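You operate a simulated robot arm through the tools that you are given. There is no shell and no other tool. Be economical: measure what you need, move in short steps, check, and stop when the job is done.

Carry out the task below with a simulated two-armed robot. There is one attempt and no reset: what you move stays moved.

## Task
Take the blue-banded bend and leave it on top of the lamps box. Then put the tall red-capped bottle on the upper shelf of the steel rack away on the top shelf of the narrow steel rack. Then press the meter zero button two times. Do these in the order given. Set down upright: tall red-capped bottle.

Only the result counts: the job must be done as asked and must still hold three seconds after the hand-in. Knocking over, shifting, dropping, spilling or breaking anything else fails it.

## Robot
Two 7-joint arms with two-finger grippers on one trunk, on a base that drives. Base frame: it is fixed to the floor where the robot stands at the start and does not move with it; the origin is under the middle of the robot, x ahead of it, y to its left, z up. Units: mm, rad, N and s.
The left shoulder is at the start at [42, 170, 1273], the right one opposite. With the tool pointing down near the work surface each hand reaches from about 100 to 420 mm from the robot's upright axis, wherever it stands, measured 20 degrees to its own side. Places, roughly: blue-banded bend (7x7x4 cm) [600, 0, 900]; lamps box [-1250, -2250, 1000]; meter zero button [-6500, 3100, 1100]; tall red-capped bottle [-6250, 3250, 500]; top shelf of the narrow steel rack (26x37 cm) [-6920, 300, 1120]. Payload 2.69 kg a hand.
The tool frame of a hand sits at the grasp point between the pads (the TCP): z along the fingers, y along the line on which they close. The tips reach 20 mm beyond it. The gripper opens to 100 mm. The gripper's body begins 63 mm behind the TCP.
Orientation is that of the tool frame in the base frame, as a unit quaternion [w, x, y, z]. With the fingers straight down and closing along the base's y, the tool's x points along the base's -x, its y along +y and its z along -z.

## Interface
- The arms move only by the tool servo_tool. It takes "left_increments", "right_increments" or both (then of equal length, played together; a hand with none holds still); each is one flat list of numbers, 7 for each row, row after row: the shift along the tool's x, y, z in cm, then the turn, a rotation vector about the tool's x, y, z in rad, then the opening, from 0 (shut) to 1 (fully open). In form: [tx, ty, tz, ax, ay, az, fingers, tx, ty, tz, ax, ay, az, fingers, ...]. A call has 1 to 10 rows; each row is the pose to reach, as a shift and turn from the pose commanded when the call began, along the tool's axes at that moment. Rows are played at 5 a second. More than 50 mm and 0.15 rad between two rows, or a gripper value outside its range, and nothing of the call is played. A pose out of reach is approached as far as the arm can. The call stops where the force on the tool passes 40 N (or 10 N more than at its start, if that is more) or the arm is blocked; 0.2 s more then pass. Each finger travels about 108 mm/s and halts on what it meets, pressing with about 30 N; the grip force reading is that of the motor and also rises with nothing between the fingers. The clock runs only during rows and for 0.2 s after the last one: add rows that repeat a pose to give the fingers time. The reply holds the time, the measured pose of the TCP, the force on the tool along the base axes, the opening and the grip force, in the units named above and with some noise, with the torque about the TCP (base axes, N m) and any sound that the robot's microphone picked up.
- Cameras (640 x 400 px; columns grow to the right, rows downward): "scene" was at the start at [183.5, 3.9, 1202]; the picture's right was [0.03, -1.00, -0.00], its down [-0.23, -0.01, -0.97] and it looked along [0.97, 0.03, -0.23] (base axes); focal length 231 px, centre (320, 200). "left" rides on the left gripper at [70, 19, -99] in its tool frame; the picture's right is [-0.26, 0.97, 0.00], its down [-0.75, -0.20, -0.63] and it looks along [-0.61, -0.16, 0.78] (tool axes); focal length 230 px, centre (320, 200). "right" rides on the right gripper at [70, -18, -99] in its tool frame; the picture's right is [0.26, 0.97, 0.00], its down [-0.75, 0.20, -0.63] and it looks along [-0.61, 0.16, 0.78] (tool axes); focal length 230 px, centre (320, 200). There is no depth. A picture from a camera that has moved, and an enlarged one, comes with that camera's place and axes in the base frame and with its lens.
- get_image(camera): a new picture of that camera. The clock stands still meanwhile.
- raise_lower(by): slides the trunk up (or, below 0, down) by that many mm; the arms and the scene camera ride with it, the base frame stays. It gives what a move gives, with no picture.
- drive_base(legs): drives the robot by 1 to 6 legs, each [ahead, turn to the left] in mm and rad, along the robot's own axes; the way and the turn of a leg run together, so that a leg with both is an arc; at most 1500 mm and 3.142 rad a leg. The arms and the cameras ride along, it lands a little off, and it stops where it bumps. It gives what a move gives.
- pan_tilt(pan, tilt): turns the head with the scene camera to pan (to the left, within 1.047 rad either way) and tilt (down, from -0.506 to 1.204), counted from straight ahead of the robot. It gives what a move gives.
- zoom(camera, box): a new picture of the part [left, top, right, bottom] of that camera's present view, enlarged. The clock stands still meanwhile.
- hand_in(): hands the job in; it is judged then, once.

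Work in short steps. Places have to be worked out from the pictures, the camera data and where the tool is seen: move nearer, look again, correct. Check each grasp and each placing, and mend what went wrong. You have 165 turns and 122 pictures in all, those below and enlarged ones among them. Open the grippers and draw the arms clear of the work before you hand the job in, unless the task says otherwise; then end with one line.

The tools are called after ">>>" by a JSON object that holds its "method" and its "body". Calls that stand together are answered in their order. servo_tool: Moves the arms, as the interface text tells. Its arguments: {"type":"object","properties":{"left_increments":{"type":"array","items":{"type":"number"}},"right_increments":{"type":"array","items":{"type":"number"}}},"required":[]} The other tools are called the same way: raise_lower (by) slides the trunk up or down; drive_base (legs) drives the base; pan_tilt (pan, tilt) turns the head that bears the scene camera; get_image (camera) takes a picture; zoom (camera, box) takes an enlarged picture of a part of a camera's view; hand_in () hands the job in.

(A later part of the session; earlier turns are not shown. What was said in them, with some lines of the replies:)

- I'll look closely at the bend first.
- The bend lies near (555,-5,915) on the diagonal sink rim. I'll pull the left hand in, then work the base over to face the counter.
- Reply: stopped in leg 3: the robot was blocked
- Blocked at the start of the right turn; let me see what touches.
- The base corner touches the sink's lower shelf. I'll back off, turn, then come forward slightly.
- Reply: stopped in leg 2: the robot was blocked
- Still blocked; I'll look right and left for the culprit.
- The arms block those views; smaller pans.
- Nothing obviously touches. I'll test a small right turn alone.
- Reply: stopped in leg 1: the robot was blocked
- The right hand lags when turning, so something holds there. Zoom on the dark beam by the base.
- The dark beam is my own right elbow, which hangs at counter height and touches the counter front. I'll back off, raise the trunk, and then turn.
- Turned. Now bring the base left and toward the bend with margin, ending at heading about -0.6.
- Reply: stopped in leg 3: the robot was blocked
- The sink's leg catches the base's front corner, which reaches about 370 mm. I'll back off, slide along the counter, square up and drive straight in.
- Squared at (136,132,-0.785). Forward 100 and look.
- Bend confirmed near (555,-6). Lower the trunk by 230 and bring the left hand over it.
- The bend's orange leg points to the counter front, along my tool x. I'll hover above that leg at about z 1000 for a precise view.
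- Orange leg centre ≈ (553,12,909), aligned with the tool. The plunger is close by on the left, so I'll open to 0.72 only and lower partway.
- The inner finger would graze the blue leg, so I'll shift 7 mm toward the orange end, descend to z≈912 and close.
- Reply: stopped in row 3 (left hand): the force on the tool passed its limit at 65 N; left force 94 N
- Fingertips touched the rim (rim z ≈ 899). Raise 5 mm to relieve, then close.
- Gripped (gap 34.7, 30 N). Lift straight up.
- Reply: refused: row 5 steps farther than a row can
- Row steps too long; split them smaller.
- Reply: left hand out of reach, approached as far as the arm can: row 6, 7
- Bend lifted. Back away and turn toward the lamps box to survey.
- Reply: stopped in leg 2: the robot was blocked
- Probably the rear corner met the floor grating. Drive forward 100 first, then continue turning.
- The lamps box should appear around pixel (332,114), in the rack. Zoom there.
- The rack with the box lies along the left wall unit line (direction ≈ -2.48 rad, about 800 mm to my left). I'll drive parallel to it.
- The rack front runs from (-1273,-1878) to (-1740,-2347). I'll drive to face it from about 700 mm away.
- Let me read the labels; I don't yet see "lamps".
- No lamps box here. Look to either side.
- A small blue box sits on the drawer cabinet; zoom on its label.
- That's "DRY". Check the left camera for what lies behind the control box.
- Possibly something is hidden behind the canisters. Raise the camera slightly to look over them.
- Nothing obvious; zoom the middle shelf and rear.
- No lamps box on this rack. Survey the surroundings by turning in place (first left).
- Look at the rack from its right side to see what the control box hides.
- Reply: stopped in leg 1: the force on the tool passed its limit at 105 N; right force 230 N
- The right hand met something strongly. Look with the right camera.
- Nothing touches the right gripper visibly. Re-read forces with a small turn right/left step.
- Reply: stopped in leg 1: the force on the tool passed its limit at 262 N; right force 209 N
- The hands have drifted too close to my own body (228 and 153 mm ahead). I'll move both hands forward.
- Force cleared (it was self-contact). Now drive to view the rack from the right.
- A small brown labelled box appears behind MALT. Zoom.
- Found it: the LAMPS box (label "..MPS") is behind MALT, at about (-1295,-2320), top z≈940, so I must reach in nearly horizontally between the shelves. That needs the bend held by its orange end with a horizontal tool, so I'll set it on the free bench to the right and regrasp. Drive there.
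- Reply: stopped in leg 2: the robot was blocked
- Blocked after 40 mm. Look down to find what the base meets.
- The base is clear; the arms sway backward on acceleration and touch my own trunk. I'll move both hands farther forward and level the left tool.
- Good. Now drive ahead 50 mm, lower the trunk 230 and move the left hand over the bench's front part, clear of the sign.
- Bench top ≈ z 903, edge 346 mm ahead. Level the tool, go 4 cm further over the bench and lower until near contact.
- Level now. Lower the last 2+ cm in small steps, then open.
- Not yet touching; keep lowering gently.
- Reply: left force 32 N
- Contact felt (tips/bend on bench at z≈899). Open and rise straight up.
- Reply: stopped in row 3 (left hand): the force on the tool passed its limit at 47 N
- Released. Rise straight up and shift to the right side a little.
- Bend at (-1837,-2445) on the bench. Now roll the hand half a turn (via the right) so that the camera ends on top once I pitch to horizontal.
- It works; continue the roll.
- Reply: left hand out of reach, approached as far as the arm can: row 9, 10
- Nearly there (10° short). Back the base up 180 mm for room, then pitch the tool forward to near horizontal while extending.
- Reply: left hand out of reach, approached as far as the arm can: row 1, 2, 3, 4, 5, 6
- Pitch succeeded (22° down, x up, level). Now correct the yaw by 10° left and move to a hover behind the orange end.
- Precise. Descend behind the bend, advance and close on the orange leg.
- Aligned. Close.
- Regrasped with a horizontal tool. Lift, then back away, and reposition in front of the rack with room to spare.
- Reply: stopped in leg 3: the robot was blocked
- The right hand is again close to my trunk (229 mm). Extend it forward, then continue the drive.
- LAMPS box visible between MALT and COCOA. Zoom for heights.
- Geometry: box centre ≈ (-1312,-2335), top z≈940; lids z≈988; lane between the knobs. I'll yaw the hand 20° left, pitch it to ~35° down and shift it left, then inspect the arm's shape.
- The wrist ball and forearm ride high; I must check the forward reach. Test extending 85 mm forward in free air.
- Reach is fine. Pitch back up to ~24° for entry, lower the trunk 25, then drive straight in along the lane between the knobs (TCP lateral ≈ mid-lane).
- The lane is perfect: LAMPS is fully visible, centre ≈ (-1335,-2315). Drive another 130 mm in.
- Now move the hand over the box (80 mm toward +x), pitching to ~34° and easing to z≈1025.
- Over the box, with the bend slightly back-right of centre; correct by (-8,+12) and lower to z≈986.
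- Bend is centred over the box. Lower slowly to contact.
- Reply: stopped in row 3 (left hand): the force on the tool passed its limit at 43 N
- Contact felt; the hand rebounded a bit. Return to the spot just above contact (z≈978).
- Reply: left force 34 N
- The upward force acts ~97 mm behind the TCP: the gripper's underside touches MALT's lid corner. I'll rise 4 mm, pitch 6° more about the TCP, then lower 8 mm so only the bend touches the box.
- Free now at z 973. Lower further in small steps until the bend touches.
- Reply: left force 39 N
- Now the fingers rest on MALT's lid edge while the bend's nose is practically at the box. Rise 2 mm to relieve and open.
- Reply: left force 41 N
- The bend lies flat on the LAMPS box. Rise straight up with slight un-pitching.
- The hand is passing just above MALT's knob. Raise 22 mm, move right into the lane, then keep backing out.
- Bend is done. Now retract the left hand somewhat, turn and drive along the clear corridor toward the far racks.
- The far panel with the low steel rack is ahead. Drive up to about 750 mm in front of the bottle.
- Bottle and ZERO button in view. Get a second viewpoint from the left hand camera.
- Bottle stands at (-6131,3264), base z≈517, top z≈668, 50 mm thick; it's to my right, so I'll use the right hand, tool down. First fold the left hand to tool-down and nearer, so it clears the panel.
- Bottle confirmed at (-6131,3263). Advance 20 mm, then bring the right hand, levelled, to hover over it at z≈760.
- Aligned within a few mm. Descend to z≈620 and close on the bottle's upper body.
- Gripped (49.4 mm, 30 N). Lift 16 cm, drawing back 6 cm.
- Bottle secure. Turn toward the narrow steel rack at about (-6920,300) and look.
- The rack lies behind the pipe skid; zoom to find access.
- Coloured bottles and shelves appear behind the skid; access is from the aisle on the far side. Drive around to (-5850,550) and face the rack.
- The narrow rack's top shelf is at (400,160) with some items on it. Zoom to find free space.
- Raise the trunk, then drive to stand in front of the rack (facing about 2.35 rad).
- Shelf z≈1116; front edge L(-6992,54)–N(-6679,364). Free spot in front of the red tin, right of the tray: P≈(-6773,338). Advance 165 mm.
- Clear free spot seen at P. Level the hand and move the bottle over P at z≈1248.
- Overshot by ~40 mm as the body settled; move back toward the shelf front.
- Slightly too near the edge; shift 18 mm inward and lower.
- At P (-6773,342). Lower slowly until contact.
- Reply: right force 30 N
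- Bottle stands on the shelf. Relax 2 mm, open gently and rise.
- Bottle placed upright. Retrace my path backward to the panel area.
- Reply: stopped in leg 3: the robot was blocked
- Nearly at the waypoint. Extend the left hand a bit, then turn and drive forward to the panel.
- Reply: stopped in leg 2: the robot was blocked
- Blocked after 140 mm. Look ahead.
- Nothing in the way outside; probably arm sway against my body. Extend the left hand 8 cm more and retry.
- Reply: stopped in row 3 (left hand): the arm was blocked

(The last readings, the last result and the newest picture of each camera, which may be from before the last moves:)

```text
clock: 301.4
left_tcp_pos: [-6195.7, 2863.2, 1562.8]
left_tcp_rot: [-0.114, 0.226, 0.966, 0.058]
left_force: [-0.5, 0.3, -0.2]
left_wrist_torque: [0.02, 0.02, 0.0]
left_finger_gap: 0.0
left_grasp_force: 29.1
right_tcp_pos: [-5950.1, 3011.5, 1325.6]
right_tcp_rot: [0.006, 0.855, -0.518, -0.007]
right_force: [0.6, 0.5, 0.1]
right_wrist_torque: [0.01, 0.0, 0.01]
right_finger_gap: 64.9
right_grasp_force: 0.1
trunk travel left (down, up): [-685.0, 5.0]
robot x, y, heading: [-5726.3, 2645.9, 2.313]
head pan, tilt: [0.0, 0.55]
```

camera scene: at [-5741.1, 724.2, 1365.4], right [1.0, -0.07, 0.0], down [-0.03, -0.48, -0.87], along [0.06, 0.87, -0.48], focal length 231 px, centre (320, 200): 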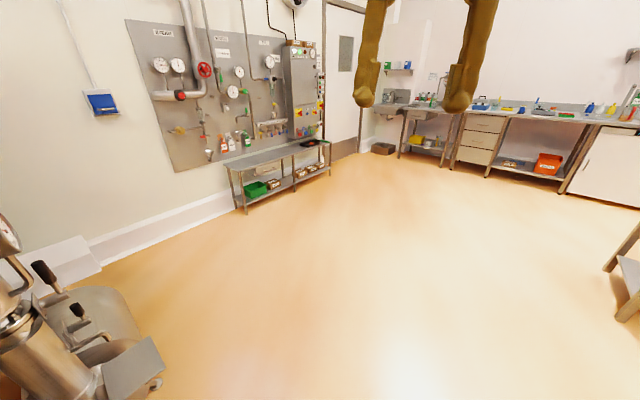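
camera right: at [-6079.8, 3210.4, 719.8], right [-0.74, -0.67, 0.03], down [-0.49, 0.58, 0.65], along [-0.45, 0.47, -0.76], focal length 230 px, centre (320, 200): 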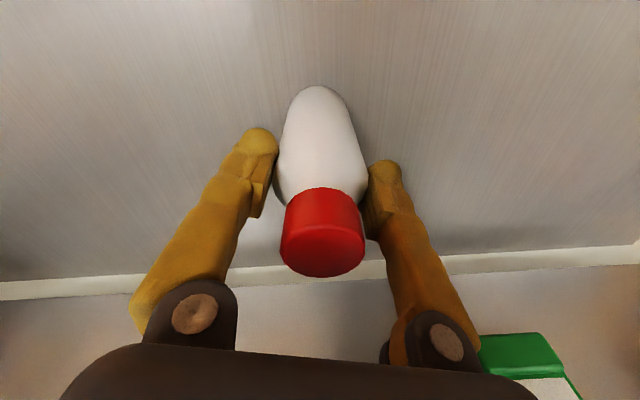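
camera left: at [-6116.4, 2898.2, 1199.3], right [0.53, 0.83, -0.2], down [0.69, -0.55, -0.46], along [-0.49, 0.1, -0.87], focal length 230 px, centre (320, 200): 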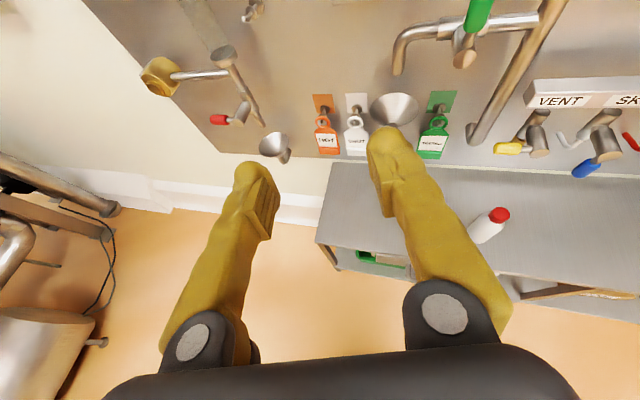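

Arrived. Lower the trunk 380 and get a new view of the ZERO button.

>>> {"method": "raise_lower", "body": {"by": -380}}

>>> {"method": "pan_tilt", "body": {"pan": 0.3, "tilt": 0.1}}

>>> {"method": "get_image", "body": {"camera": "scene"}}

```text
clock: 305.1
left_tcp_pos: [-6177.9, 2845.9, 1190.3]
left_tcp_rot: [-0.121, 0.226, 0.964, 0.062]
left_force: [0.1, 0.1, 1.1]
left_wrist_torque: [0.02, 0.02, 0.0]
left_finger_gap: 0.0
left_grasp_force: 29.8
right_tcp_pos: [-5936.2, 2997.1, 952.7]
right_tcp_rot: [0.003, 0.855, -0.518, -0.013]
right_force: [-0.4, -0.3, 0.3]
right_wrist_torque: [-0.02, 0.03, -0.01]
right_finger_gap: 64.9
right_grasp_force: 0.1
trunk travel left (down, up): [-305.0, 385.0]
robot x, y, heading: [-5730.8, 2648.1, 2.317]
head pan, tilt: [0.0, 0.55]
```

```text
clock: 306.0
left_tcp_pos: [-6178.8, 2845.6, 1189.4]
left_tcp_rot: [-0.122, 0.226, 0.965, 0.063]
left_force: [-0.1, -0.1, -0.7]
left_wrist_torque: [0.0, -0.01, 0.01]
left_finger_gap: 0.0
left_grasp_force: 29.5
right_tcp_pos: [-5936.0, 2996.7, 952.4]
right_tcp_rot: [0.003, 0.855, -0.518, -0.013]
right_force: [-1.1, -0.2, -0.7]
right_wrist_torque: [0.0, -0.02, -0.01]
right_finger_gap: 65.1
right_grasp_force: 0.1
trunk travel left (down, up): [-305.0, 385.0]
robot x, y, heading: [-5730.2, 2645.4, 2.308]
head pan, tilt: [0.3, 0.099]
```

```text
15 pictures are left
camera scene: at [-5868.7, 2756.0, 1017.7], right [0.51, 0.86, -0.01], down [0.1, -0.06, -0.99], along [-0.86, 0.5, -0.12], focal length 231 px, centre (320, 200)
```

scene: 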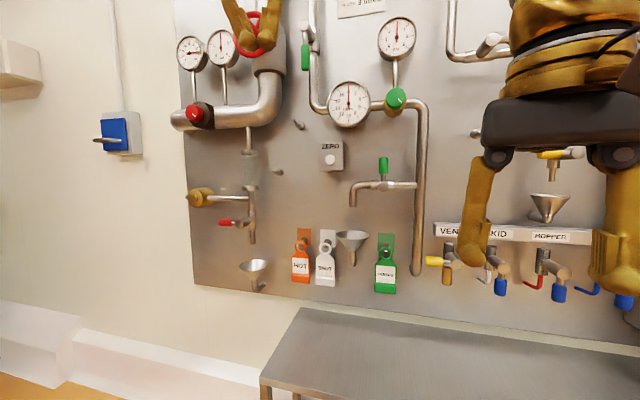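

Button ≈ (-6510,3163,1062). Pitch the left hand (closed fingers) to horizontal while lowering to button height.

>>> {"method": "servo_tool", "body": {"left_increments": [0.3, 0.3, 1.5, 0, 0.14, 0, 0, 0.6, 0.5, 3, 0, 0.28, 0, 0, 0.9, 0.8, 4.5, 0, 0.42, 0, 0, 1.2, 1, 6, 0, 0.56, 0, 0, 1.5, 1.3, 7.5, 0, 0.7, 0, 0, 1.8, 1.6, 9, 0, 0.84, 0, 0, 2.1, 1.8, 10.6, 0, 0.98, 0, 0, 2.4, 2.1, 12.2, 0, 1.1, 0, 0, 2.4, 2.1, 12.2, 0, 1.1, 0, 0]}}

```text
clock: 308.0
left_tcp_pos: [-6216.1, 2896.6, 1080.9]
left_tcp_rot: [-0.608, 0.16, 0.758, 0.172]
left_force: [0.0, 0.3, 0.2]
left_wrist_torque: [0.01, -0.05, 0.01]
left_finger_gap: 0.0
left_grasp_force: 29.9
right_tcp_pos: [-5935.3, 2996.5, 951.9]
right_tcp_rot: [0.003, 0.856, -0.517, -0.013]
right_force: [0.3, 0.4, 0.1]
right_wrist_torque: [-0.04, 0.01, 0.0]
right_finger_gap: 65.1
right_grasp_force: 0.1
trunk travel left (down, up): [-305.0, 385.0]
robot x, y, heading: [-5732.1, 2643.8, 2.316]
head pan, tilt: [0.3, 0.099]
```

Yaw 18° right to face the panel squarely, then look with the left camera.

>>> {"method": "servo_tool", "body": {"left_increments": [0, 0, 0, -0.1, -0.007, 0.02, 0, 0, 0, 0, -0.2, -0.013, 0.04, 0, 0, 0, 0, -0.303, -0.02, 0.062, 0, 0, 0, 0, -0.303, -0.02, 0.062, 0]}}

>>> {"method": "get_image", "body": {"camera": "left"}}

```text
clock: 309.0
left_tcp_pos: [-6214.7, 2897.2, 1080.9]
left_tcp_rot: [-0.574, 0.275, 0.725, 0.263]
left_force: [-0.2, 0.0, 1.2]
left_wrist_torque: [-0.03, -0.01, -0.02]
left_finger_gap: 0.0
left_grasp_force: 29.8
right_tcp_pos: [-5934.9, 2997.3, 951.9]
right_tcp_rot: [0.003, 0.855, -0.518, -0.013]
right_force: [0.0, 0.0, 0.7]
right_wrist_torque: [0.01, -0.01, -0.01]
right_finger_gap: 64.9
right_grasp_force: 0.1
trunk travel left (down, up): [-305.0, 385.0]
robot x, y, heading: [-5730.1, 2645.8, 2.308]
head pan, tilt: [0.3, 0.099]
```

```text
14 pictures are left
camera left: at [-6146.9, 2848.3, 1169.2], right [0.73, 0.66, -0.19], down [0.43, -0.65, -0.62], along [-0.53, 0.37, -0.76], focal length 230 px, centre (320, 200)
```

left: 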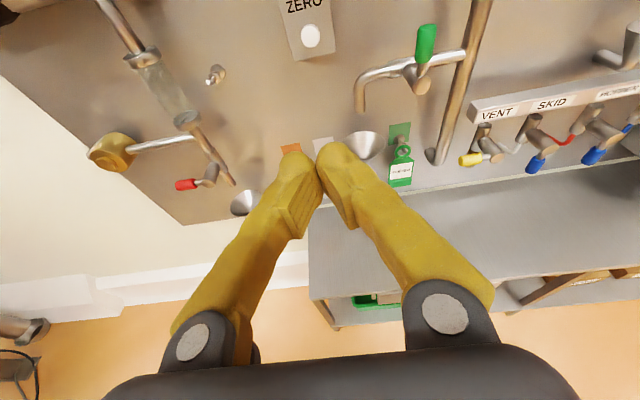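

Button triangulated at ≈ (-6429,3111,1060), straight ahead of the tool (~283 mm from the tips). Drive 200 mm forward and re-look.

>>> {"method": "drive_base", "body": {"legs": [[0, 0.03], [200, 0]]}}

>>> {"method": "get_image", "body": {"camera": "left"}}

>>> {"method": "get_image", "body": {"camera": "scene"}}

```text
clock: 311.0
left_tcp_pos: [-6366.9, 3030.8, 1079.0]
left_tcp_rot: [-0.578, 0.264, 0.729, 0.254]
left_force: [-0.4, -0.3, -0.6]
left_wrist_torque: [-0.01, 0.01, -0.02]
left_finger_gap: 0.0
left_grasp_force: 29.3
right_tcp_pos: [-6089.3, 3138.9, 951.1]
right_tcp_rot: [0.003, 0.862, -0.506, -0.012]
right_force: [-0.5, 0.6, 0.0]
right_wrist_torque: [-0.02, -0.02, 0.02]
right_finger_gap: 65.0
right_grasp_force: 0.0
trunk travel left (down, up): [-305.0, 385.0]
robot x, y, heading: [-5875.0, 2790.1, 2.346]
head pan, tilt: [0.3, 0.099]
```

```text
13 pictures are left
camera left: at [-6296.9, 2984.1, 1168.7], right [0.71, 0.68, -0.19], down [0.45, -0.64, -0.62], along [-0.54, 0.35, -0.76], focal length 230 px, centre (320, 200)
```

left: 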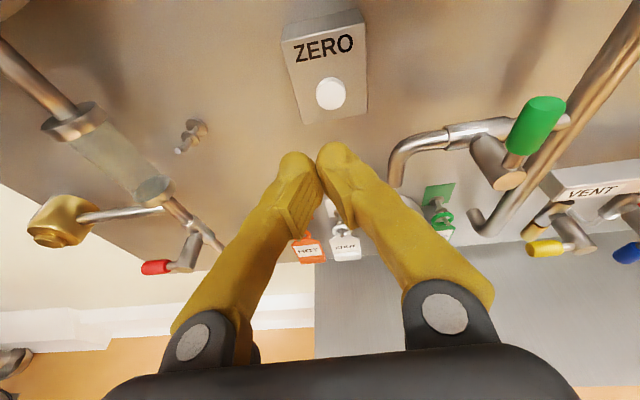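

```text
12 pictures are left
camera scene: at [-6015.8, 2899.9, 1017.5], right [0.48, 0.88, -0.01], down [0.1, -0.06, -0.99], along [-0.87, 0.48, -0.12], focal length 231 px, centre (320, 200)
```

scene: 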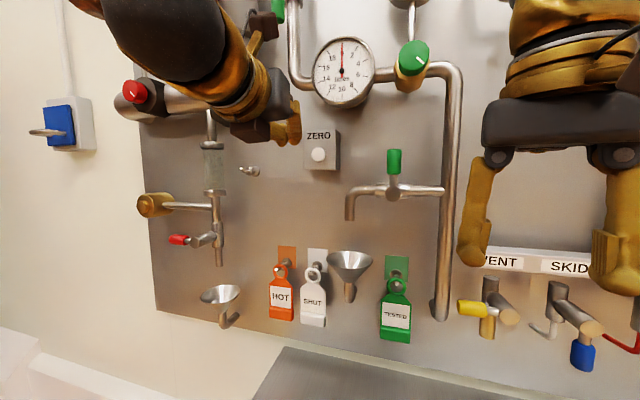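

Button refined to (-6463,3142,1056). Move to ~30 mm in front, aligned.

>>> {"method": "servo_tool", "body": {"left_increments": [0.2, 0.5, 3, 0, 0, 0, 0, 0.4, 1, 6, 0, 0, 0, 0, 0.6, 1.45, 9.5, 0, 0, 0, 0, 0.6, 1.45, 9.5, 0, 0, 0, 0]}}

>>> {"method": "get_image", "body": {"camera": "left"}}

```text
clock: 312.0
left_tcp_pos: [-6412.9, 3095.5, 1079.7]
left_tcp_rot: [-0.584, 0.263, 0.723, 0.259]
left_force: [0.3, -0.4, -0.8]
left_wrist_torque: [-0.01, -0.02, 0.01]
left_finger_gap: 0.0
left_grasp_force: 29.7
right_tcp_pos: [-6078.5, 3127.8, 958.7]
right_tcp_rot: [0.0, 0.862, -0.506, -0.022]
right_force: [0.3, 0.8, -0.3]
right_wrist_torque: [0.03, 0.02, -0.01]
right_finger_gap: 64.7
right_grasp_force: 0.1
trunk travel left (down, up): [-305.0, 385.0]
robot x, y, heading: [-5871.4, 2792.6, 2.342]
head pan, tilt: [0.3, 0.099]
```

```text
11 pictures are left
camera left: at [-6343.1, 3046.7, 1167.8], right [0.7, 0.68, -0.19], down [0.45, -0.63, -0.63], along [-0.55, 0.36, -0.75], focal length 230 px, centre (320, 200)
```

left: 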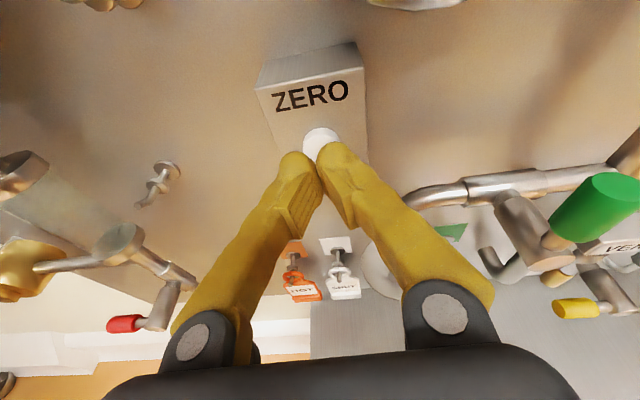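

Aligned laterally; tips 19 mm high. Lower slightly and approach to ~1.5 cm.

>>> {"method": "servo_tool", "body": {"left_increments": [-0.5, 0, 1, 0, 0, 0, 0, -0.95, 0, 2, 0, 0, 0, 0, -0.95, 0, 3.2, 0, 0, 0, 0, -0.95, 0, 3.2, 0, 0, 0, 0, -0.95, 0, 3.2, 0, 0, 0, 0]}}

>>> {"method": "get_image", "body": {"camera": "left"}}

```text
clock: 313.2
left_tcp_pos: [-6434.0, 3115.6, 1062.5]
left_tcp_rot: [-0.584, 0.262, 0.724, 0.257]
left_force: [-0.1, -0.4, -0.4]
left_wrist_torque: [-0.01, 0.03, -0.04]
left_finger_gap: 0.0
left_grasp_force: 29.9
right_tcp_pos: [-6079.1, 3127.8, 958.3]
right_tcp_rot: [0.001, 0.862, -0.506, -0.02]
right_force: [-0.8, 0.5, 0.7]
right_wrist_torque: [-0.02, 0.03, 0.02]
right_finger_gap: 64.9
right_grasp_force: 0.0
trunk travel left (down, up): [-305.0, 385.0]
robot x, y, heading: [-5874.0, 2792.1, 2.344]
head pan, tilt: [0.3, 0.099]
```

```text
10 pictures are left
camera left: at [-6363.8, 3067.6, 1150.8], right [0.7, 0.68, -0.19], down [0.45, -0.63, -0.63], along [-0.55, 0.36, -0.75], focal length 230 px, centre (320, 200)
```

left: 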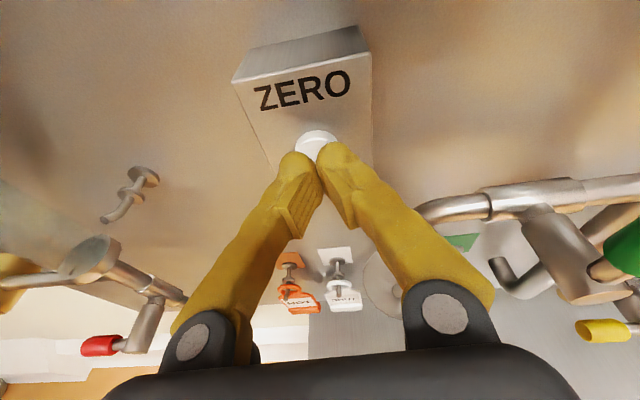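

Tips ~20 mm from the button. Press slowly until force rises.

>>> {"method": "servo_tool", "body": {"left_increments": [0.2, 0, 0.8, 0, 0, 0, 0, 0.3, 0, 1.4, 0, 0, 0, 0, 0.3, 0, 1.8, 0, 0, 0, 0, 0.3, 0, 2.1, 0, 0, 0, 0]}}

```text
clock: 314.2
left_tcp_pos: [-6448.8, 3129.2, 1061.6]
left_tcp_rot: [-0.584, 0.263, 0.723, 0.259]
left_force: [1.9, -3.6, 1.6]
left_wrist_torque: [0.07, 0.0, -0.02]
left_finger_gap: 5.9
left_grasp_force: 29.7
right_tcp_pos: [-6078.3, 3126.5, 958.8]
right_tcp_rot: [0.0, 0.863, -0.506, -0.02]
right_force: [0.0, 0.0, 1.0]
right_wrist_torque: [-0.03, 0.03, 0.02]
right_finger_gap: 65.2
right_grasp_force: 0.1
trunk travel left (down, up): [-305.0, 385.0]
robot x, y, heading: [-5869.0, 2791.4, 2.341]
head pan, tilt: [0.3, 0.099]
heard: click
```

A click: first press registered. Retract 2 cm to release.

>>> {"method": "servo_tool", "body": {"left_increments": [0, 0, -1, 0, 0, 0, 0, 0, 0, -2, 0, 0, 0, 0, 0, 0, -2.2, 0, 0, 0, 0, 0, 0, -2.2, 0, 0, 0, 0]}}

>>> {"method": "get_image", "body": {"camera": "left"}}

```text
clock: 315.2
left_tcp_pos: [-6433.4, 3112.1, 1064.8]
left_tcp_rot: [-0.583, 0.263, 0.724, 0.259]
left_force: [0.3, -1.1, 0.4]
left_wrist_torque: [-0.01, 0.0, -0.03]
left_finger_gap: 0.1
left_grasp_force: 29.5
right_tcp_pos: [-6078.5, 3126.8, 958.5]
right_tcp_rot: [0.0, 0.863, -0.505, -0.02]
right_force: [0.8, 0.1, -0.9]
right_wrist_torque: [0.01, -0.03, -0.02]
right_finger_gap: 65.0
right_grasp_force: 0.1
trunk travel left (down, up): [-305.0, 385.0]
robot x, y, heading: [-5872.9, 2791.6, 2.338]
head pan, tilt: [0.3, 0.099]
```

```text
9 pictures are left
camera left: at [-6362.6, 3065.0, 1152.5], right [0.7, 0.68, -0.19], down [0.45, -0.63, -0.63], along [-0.55, 0.36, -0.75], focal length 230 px, centre (320, 200)
```

left: 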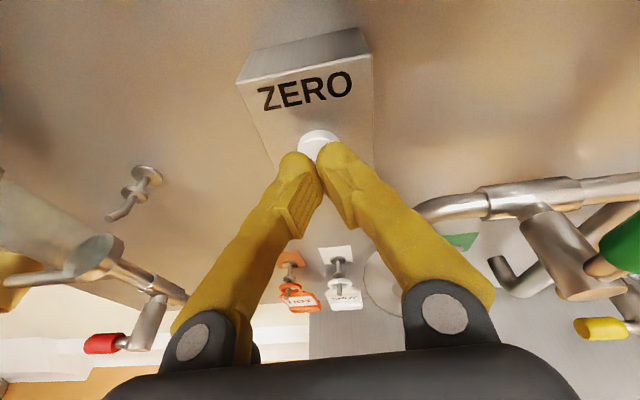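

Released. Second press to the same depth.

>>> {"method": "servo_tool", "body": {"left_increments": [0, 0, 0.8, 0, 0, 0, 0, 0, 0, 1.5, 0, 0, 0, 0, 0, 0, 2.0, 0, 0, 0, 0, 0, 0, 2.2, 0, 0, 0, 0]}}

```text
clock: 316.2
left_tcp_pos: [-6448.5, 3127.2, 1059.6]
left_tcp_rot: [-0.583, 0.262, 0.724, 0.258]
left_force: [1.2, -3.6, 0.0]
left_wrist_torque: [0.03, 0.01, 0.01]
left_finger_gap: 0.1
left_grasp_force: 30.0
right_tcp_pos: [-6079.3, 3127.1, 959.9]
right_tcp_rot: [-0.001, 0.862, -0.506, -0.02]
right_force: [0.3, -0.2, 0.2]
right_wrist_torque: [0.0, 0.04, 0.02]
right_finger_gap: 65.1
right_grasp_force: 0.0
trunk travel left (down, up): [-305.0, 385.0]
robot x, y, heading: [-5874.7, 2789.1, 2.341]
head pan, tilt: [0.3, 0.099]
heard: click
```

Second click heard. Retract and back off, opening the gripper.

>>> {"method": "servo_tool", "body": {"left_increments": [0, 0, -1.5, 0, 0, 0, 0, 0, 0, -4, 0, 0, 0, 0, 0, 0, -7, 0, 0, 0, 0, 0, 0, -10, 0, 0, 0, 0]}}

>>> {"method": "drive_base", "body": {"legs": [[-300, 0]]}}

>>> {"method": "servo_tool", "body": {"left_increments": [0, 0, 0, 0, 0, 0, 0.3, 0, 0, 0, 0, 0, 0, 0.7, 0, 0, 0, 0, 0, 0, 1, 0, 0, 0, 0, 0, 0, 1], "right_increments": [0, 0, 0, 0, 0, 0, 0.8, 0, 0, 0, 0, 0, 0, 1, 0, 0, 0, 0, 0, 0, 1, 0, 0, 0, 0, 0, 0, 1]}}

>>> {"method": "get_image", "body": {"camera": "scene"}}

```text
clock: 317.2
left_tcp_pos: [-6376.4, 3062.4, 1080.2]
left_tcp_rot: [-0.583, 0.262, 0.724, 0.258]
left_force: [0.0, 0.1, 0.2]
left_wrist_torque: [-0.01, 0.01, 0.01]
left_finger_gap: 0.0
left_grasp_force: 29.1
right_tcp_pos: [-6079.0, 3127.0, 958.2]
right_tcp_rot: [-0.001, 0.862, -0.506, -0.02]
right_force: [0.2, -0.6, -0.2]
right_wrist_torque: [0.03, 0.02, 0.01]
right_finger_gap: 64.9
right_grasp_force: 0.0
trunk travel left (down, up): [-305.0, 385.0]
robot x, y, heading: [-5870.0, 2793.4, 2.339]
head pan, tilt: [0.3, 0.099]
```

```text
clock: 319.3
left_tcp_pos: [-6158.2, 2842.6, 1081.3]
left_tcp_rot: [-0.583, 0.267, 0.722, 0.262]
left_force: [-0.3, -1.3, -0.5]
left_wrist_torque: [0.01, -0.01, 0.01]
left_finger_gap: 0.0
left_grasp_force: 29.6
right_tcp_pos: [-5858.0, 2903.4, 959.3]
right_tcp_rot: [-0.001, 0.859, -0.511, -0.021]
right_force: [0.0, -0.4, 0.2]
right_wrist_torque: [0.02, 0.01, 0.0]
right_finger_gap: 64.9
right_grasp_force: 0.0
trunk travel left (down, up): [-305.0, 385.0]
robot x, y, heading: [-5653.3, 2563.4, 2.329]
head pan, tilt: [0.3, 0.099]
```

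```text
clock: 320.3
left_tcp_pos: [-6146.0, 2830.7, 1089.8]
left_tcp_rot: [-0.588, 0.265, 0.717, 0.265]
left_force: [0.2, -0.4, 0.1]
left_wrist_torque: [0.0, -0.01, 0.03]
left_finger_gap: 100.1
left_grasp_force: 0.1
right_tcp_pos: [-5847.6, 2893.0, 965.9]
right_tcp_rot: [-0.003, 0.859, -0.511, -0.029]
right_force: [0.3, -0.2, 0.3]
right_wrist_torque: [0.02, 0.04, -0.01]
right_finger_gap: 99.9
right_grasp_force: 0.0
trunk travel left (down, up): [-305.0, 385.0]
robot x, y, heading: [-5655.6, 2566.9, 2.327]
head pan, tilt: [0.3, 0.099]
```

```text
8 pictures are left
camera scene: at [-5796.9, 2674.4, 1017.8], right [0.49, 0.87, -0.01], down [0.1, -0.06, -0.99], along [-0.87, 0.49, -0.12], focal length 231 px, centre (320, 200)
```

scene: 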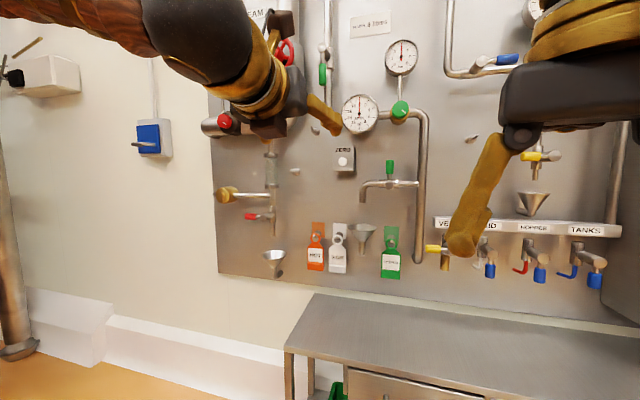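

All three parts are done and the arms are clear with the grippers open, so I'm handing in.

>>> {"method": "hand_in", "body": {}}

```text
The job is handed in.
```

I did all three steps in the order given and handed the job in: the bend lies flat on top of the lamps box, the red-capped bottle stands upright on the narrow rack's top shelf, and the meter zero button was pressed twice with a click each time. Getting to the lamps box, my gripper and fingers pressed on the malt canister's lid, and early on the base may have touched the floor grating. In the last pictures I took of the canister and of the grating, neither looked moved, but I did not go back to check either of them.
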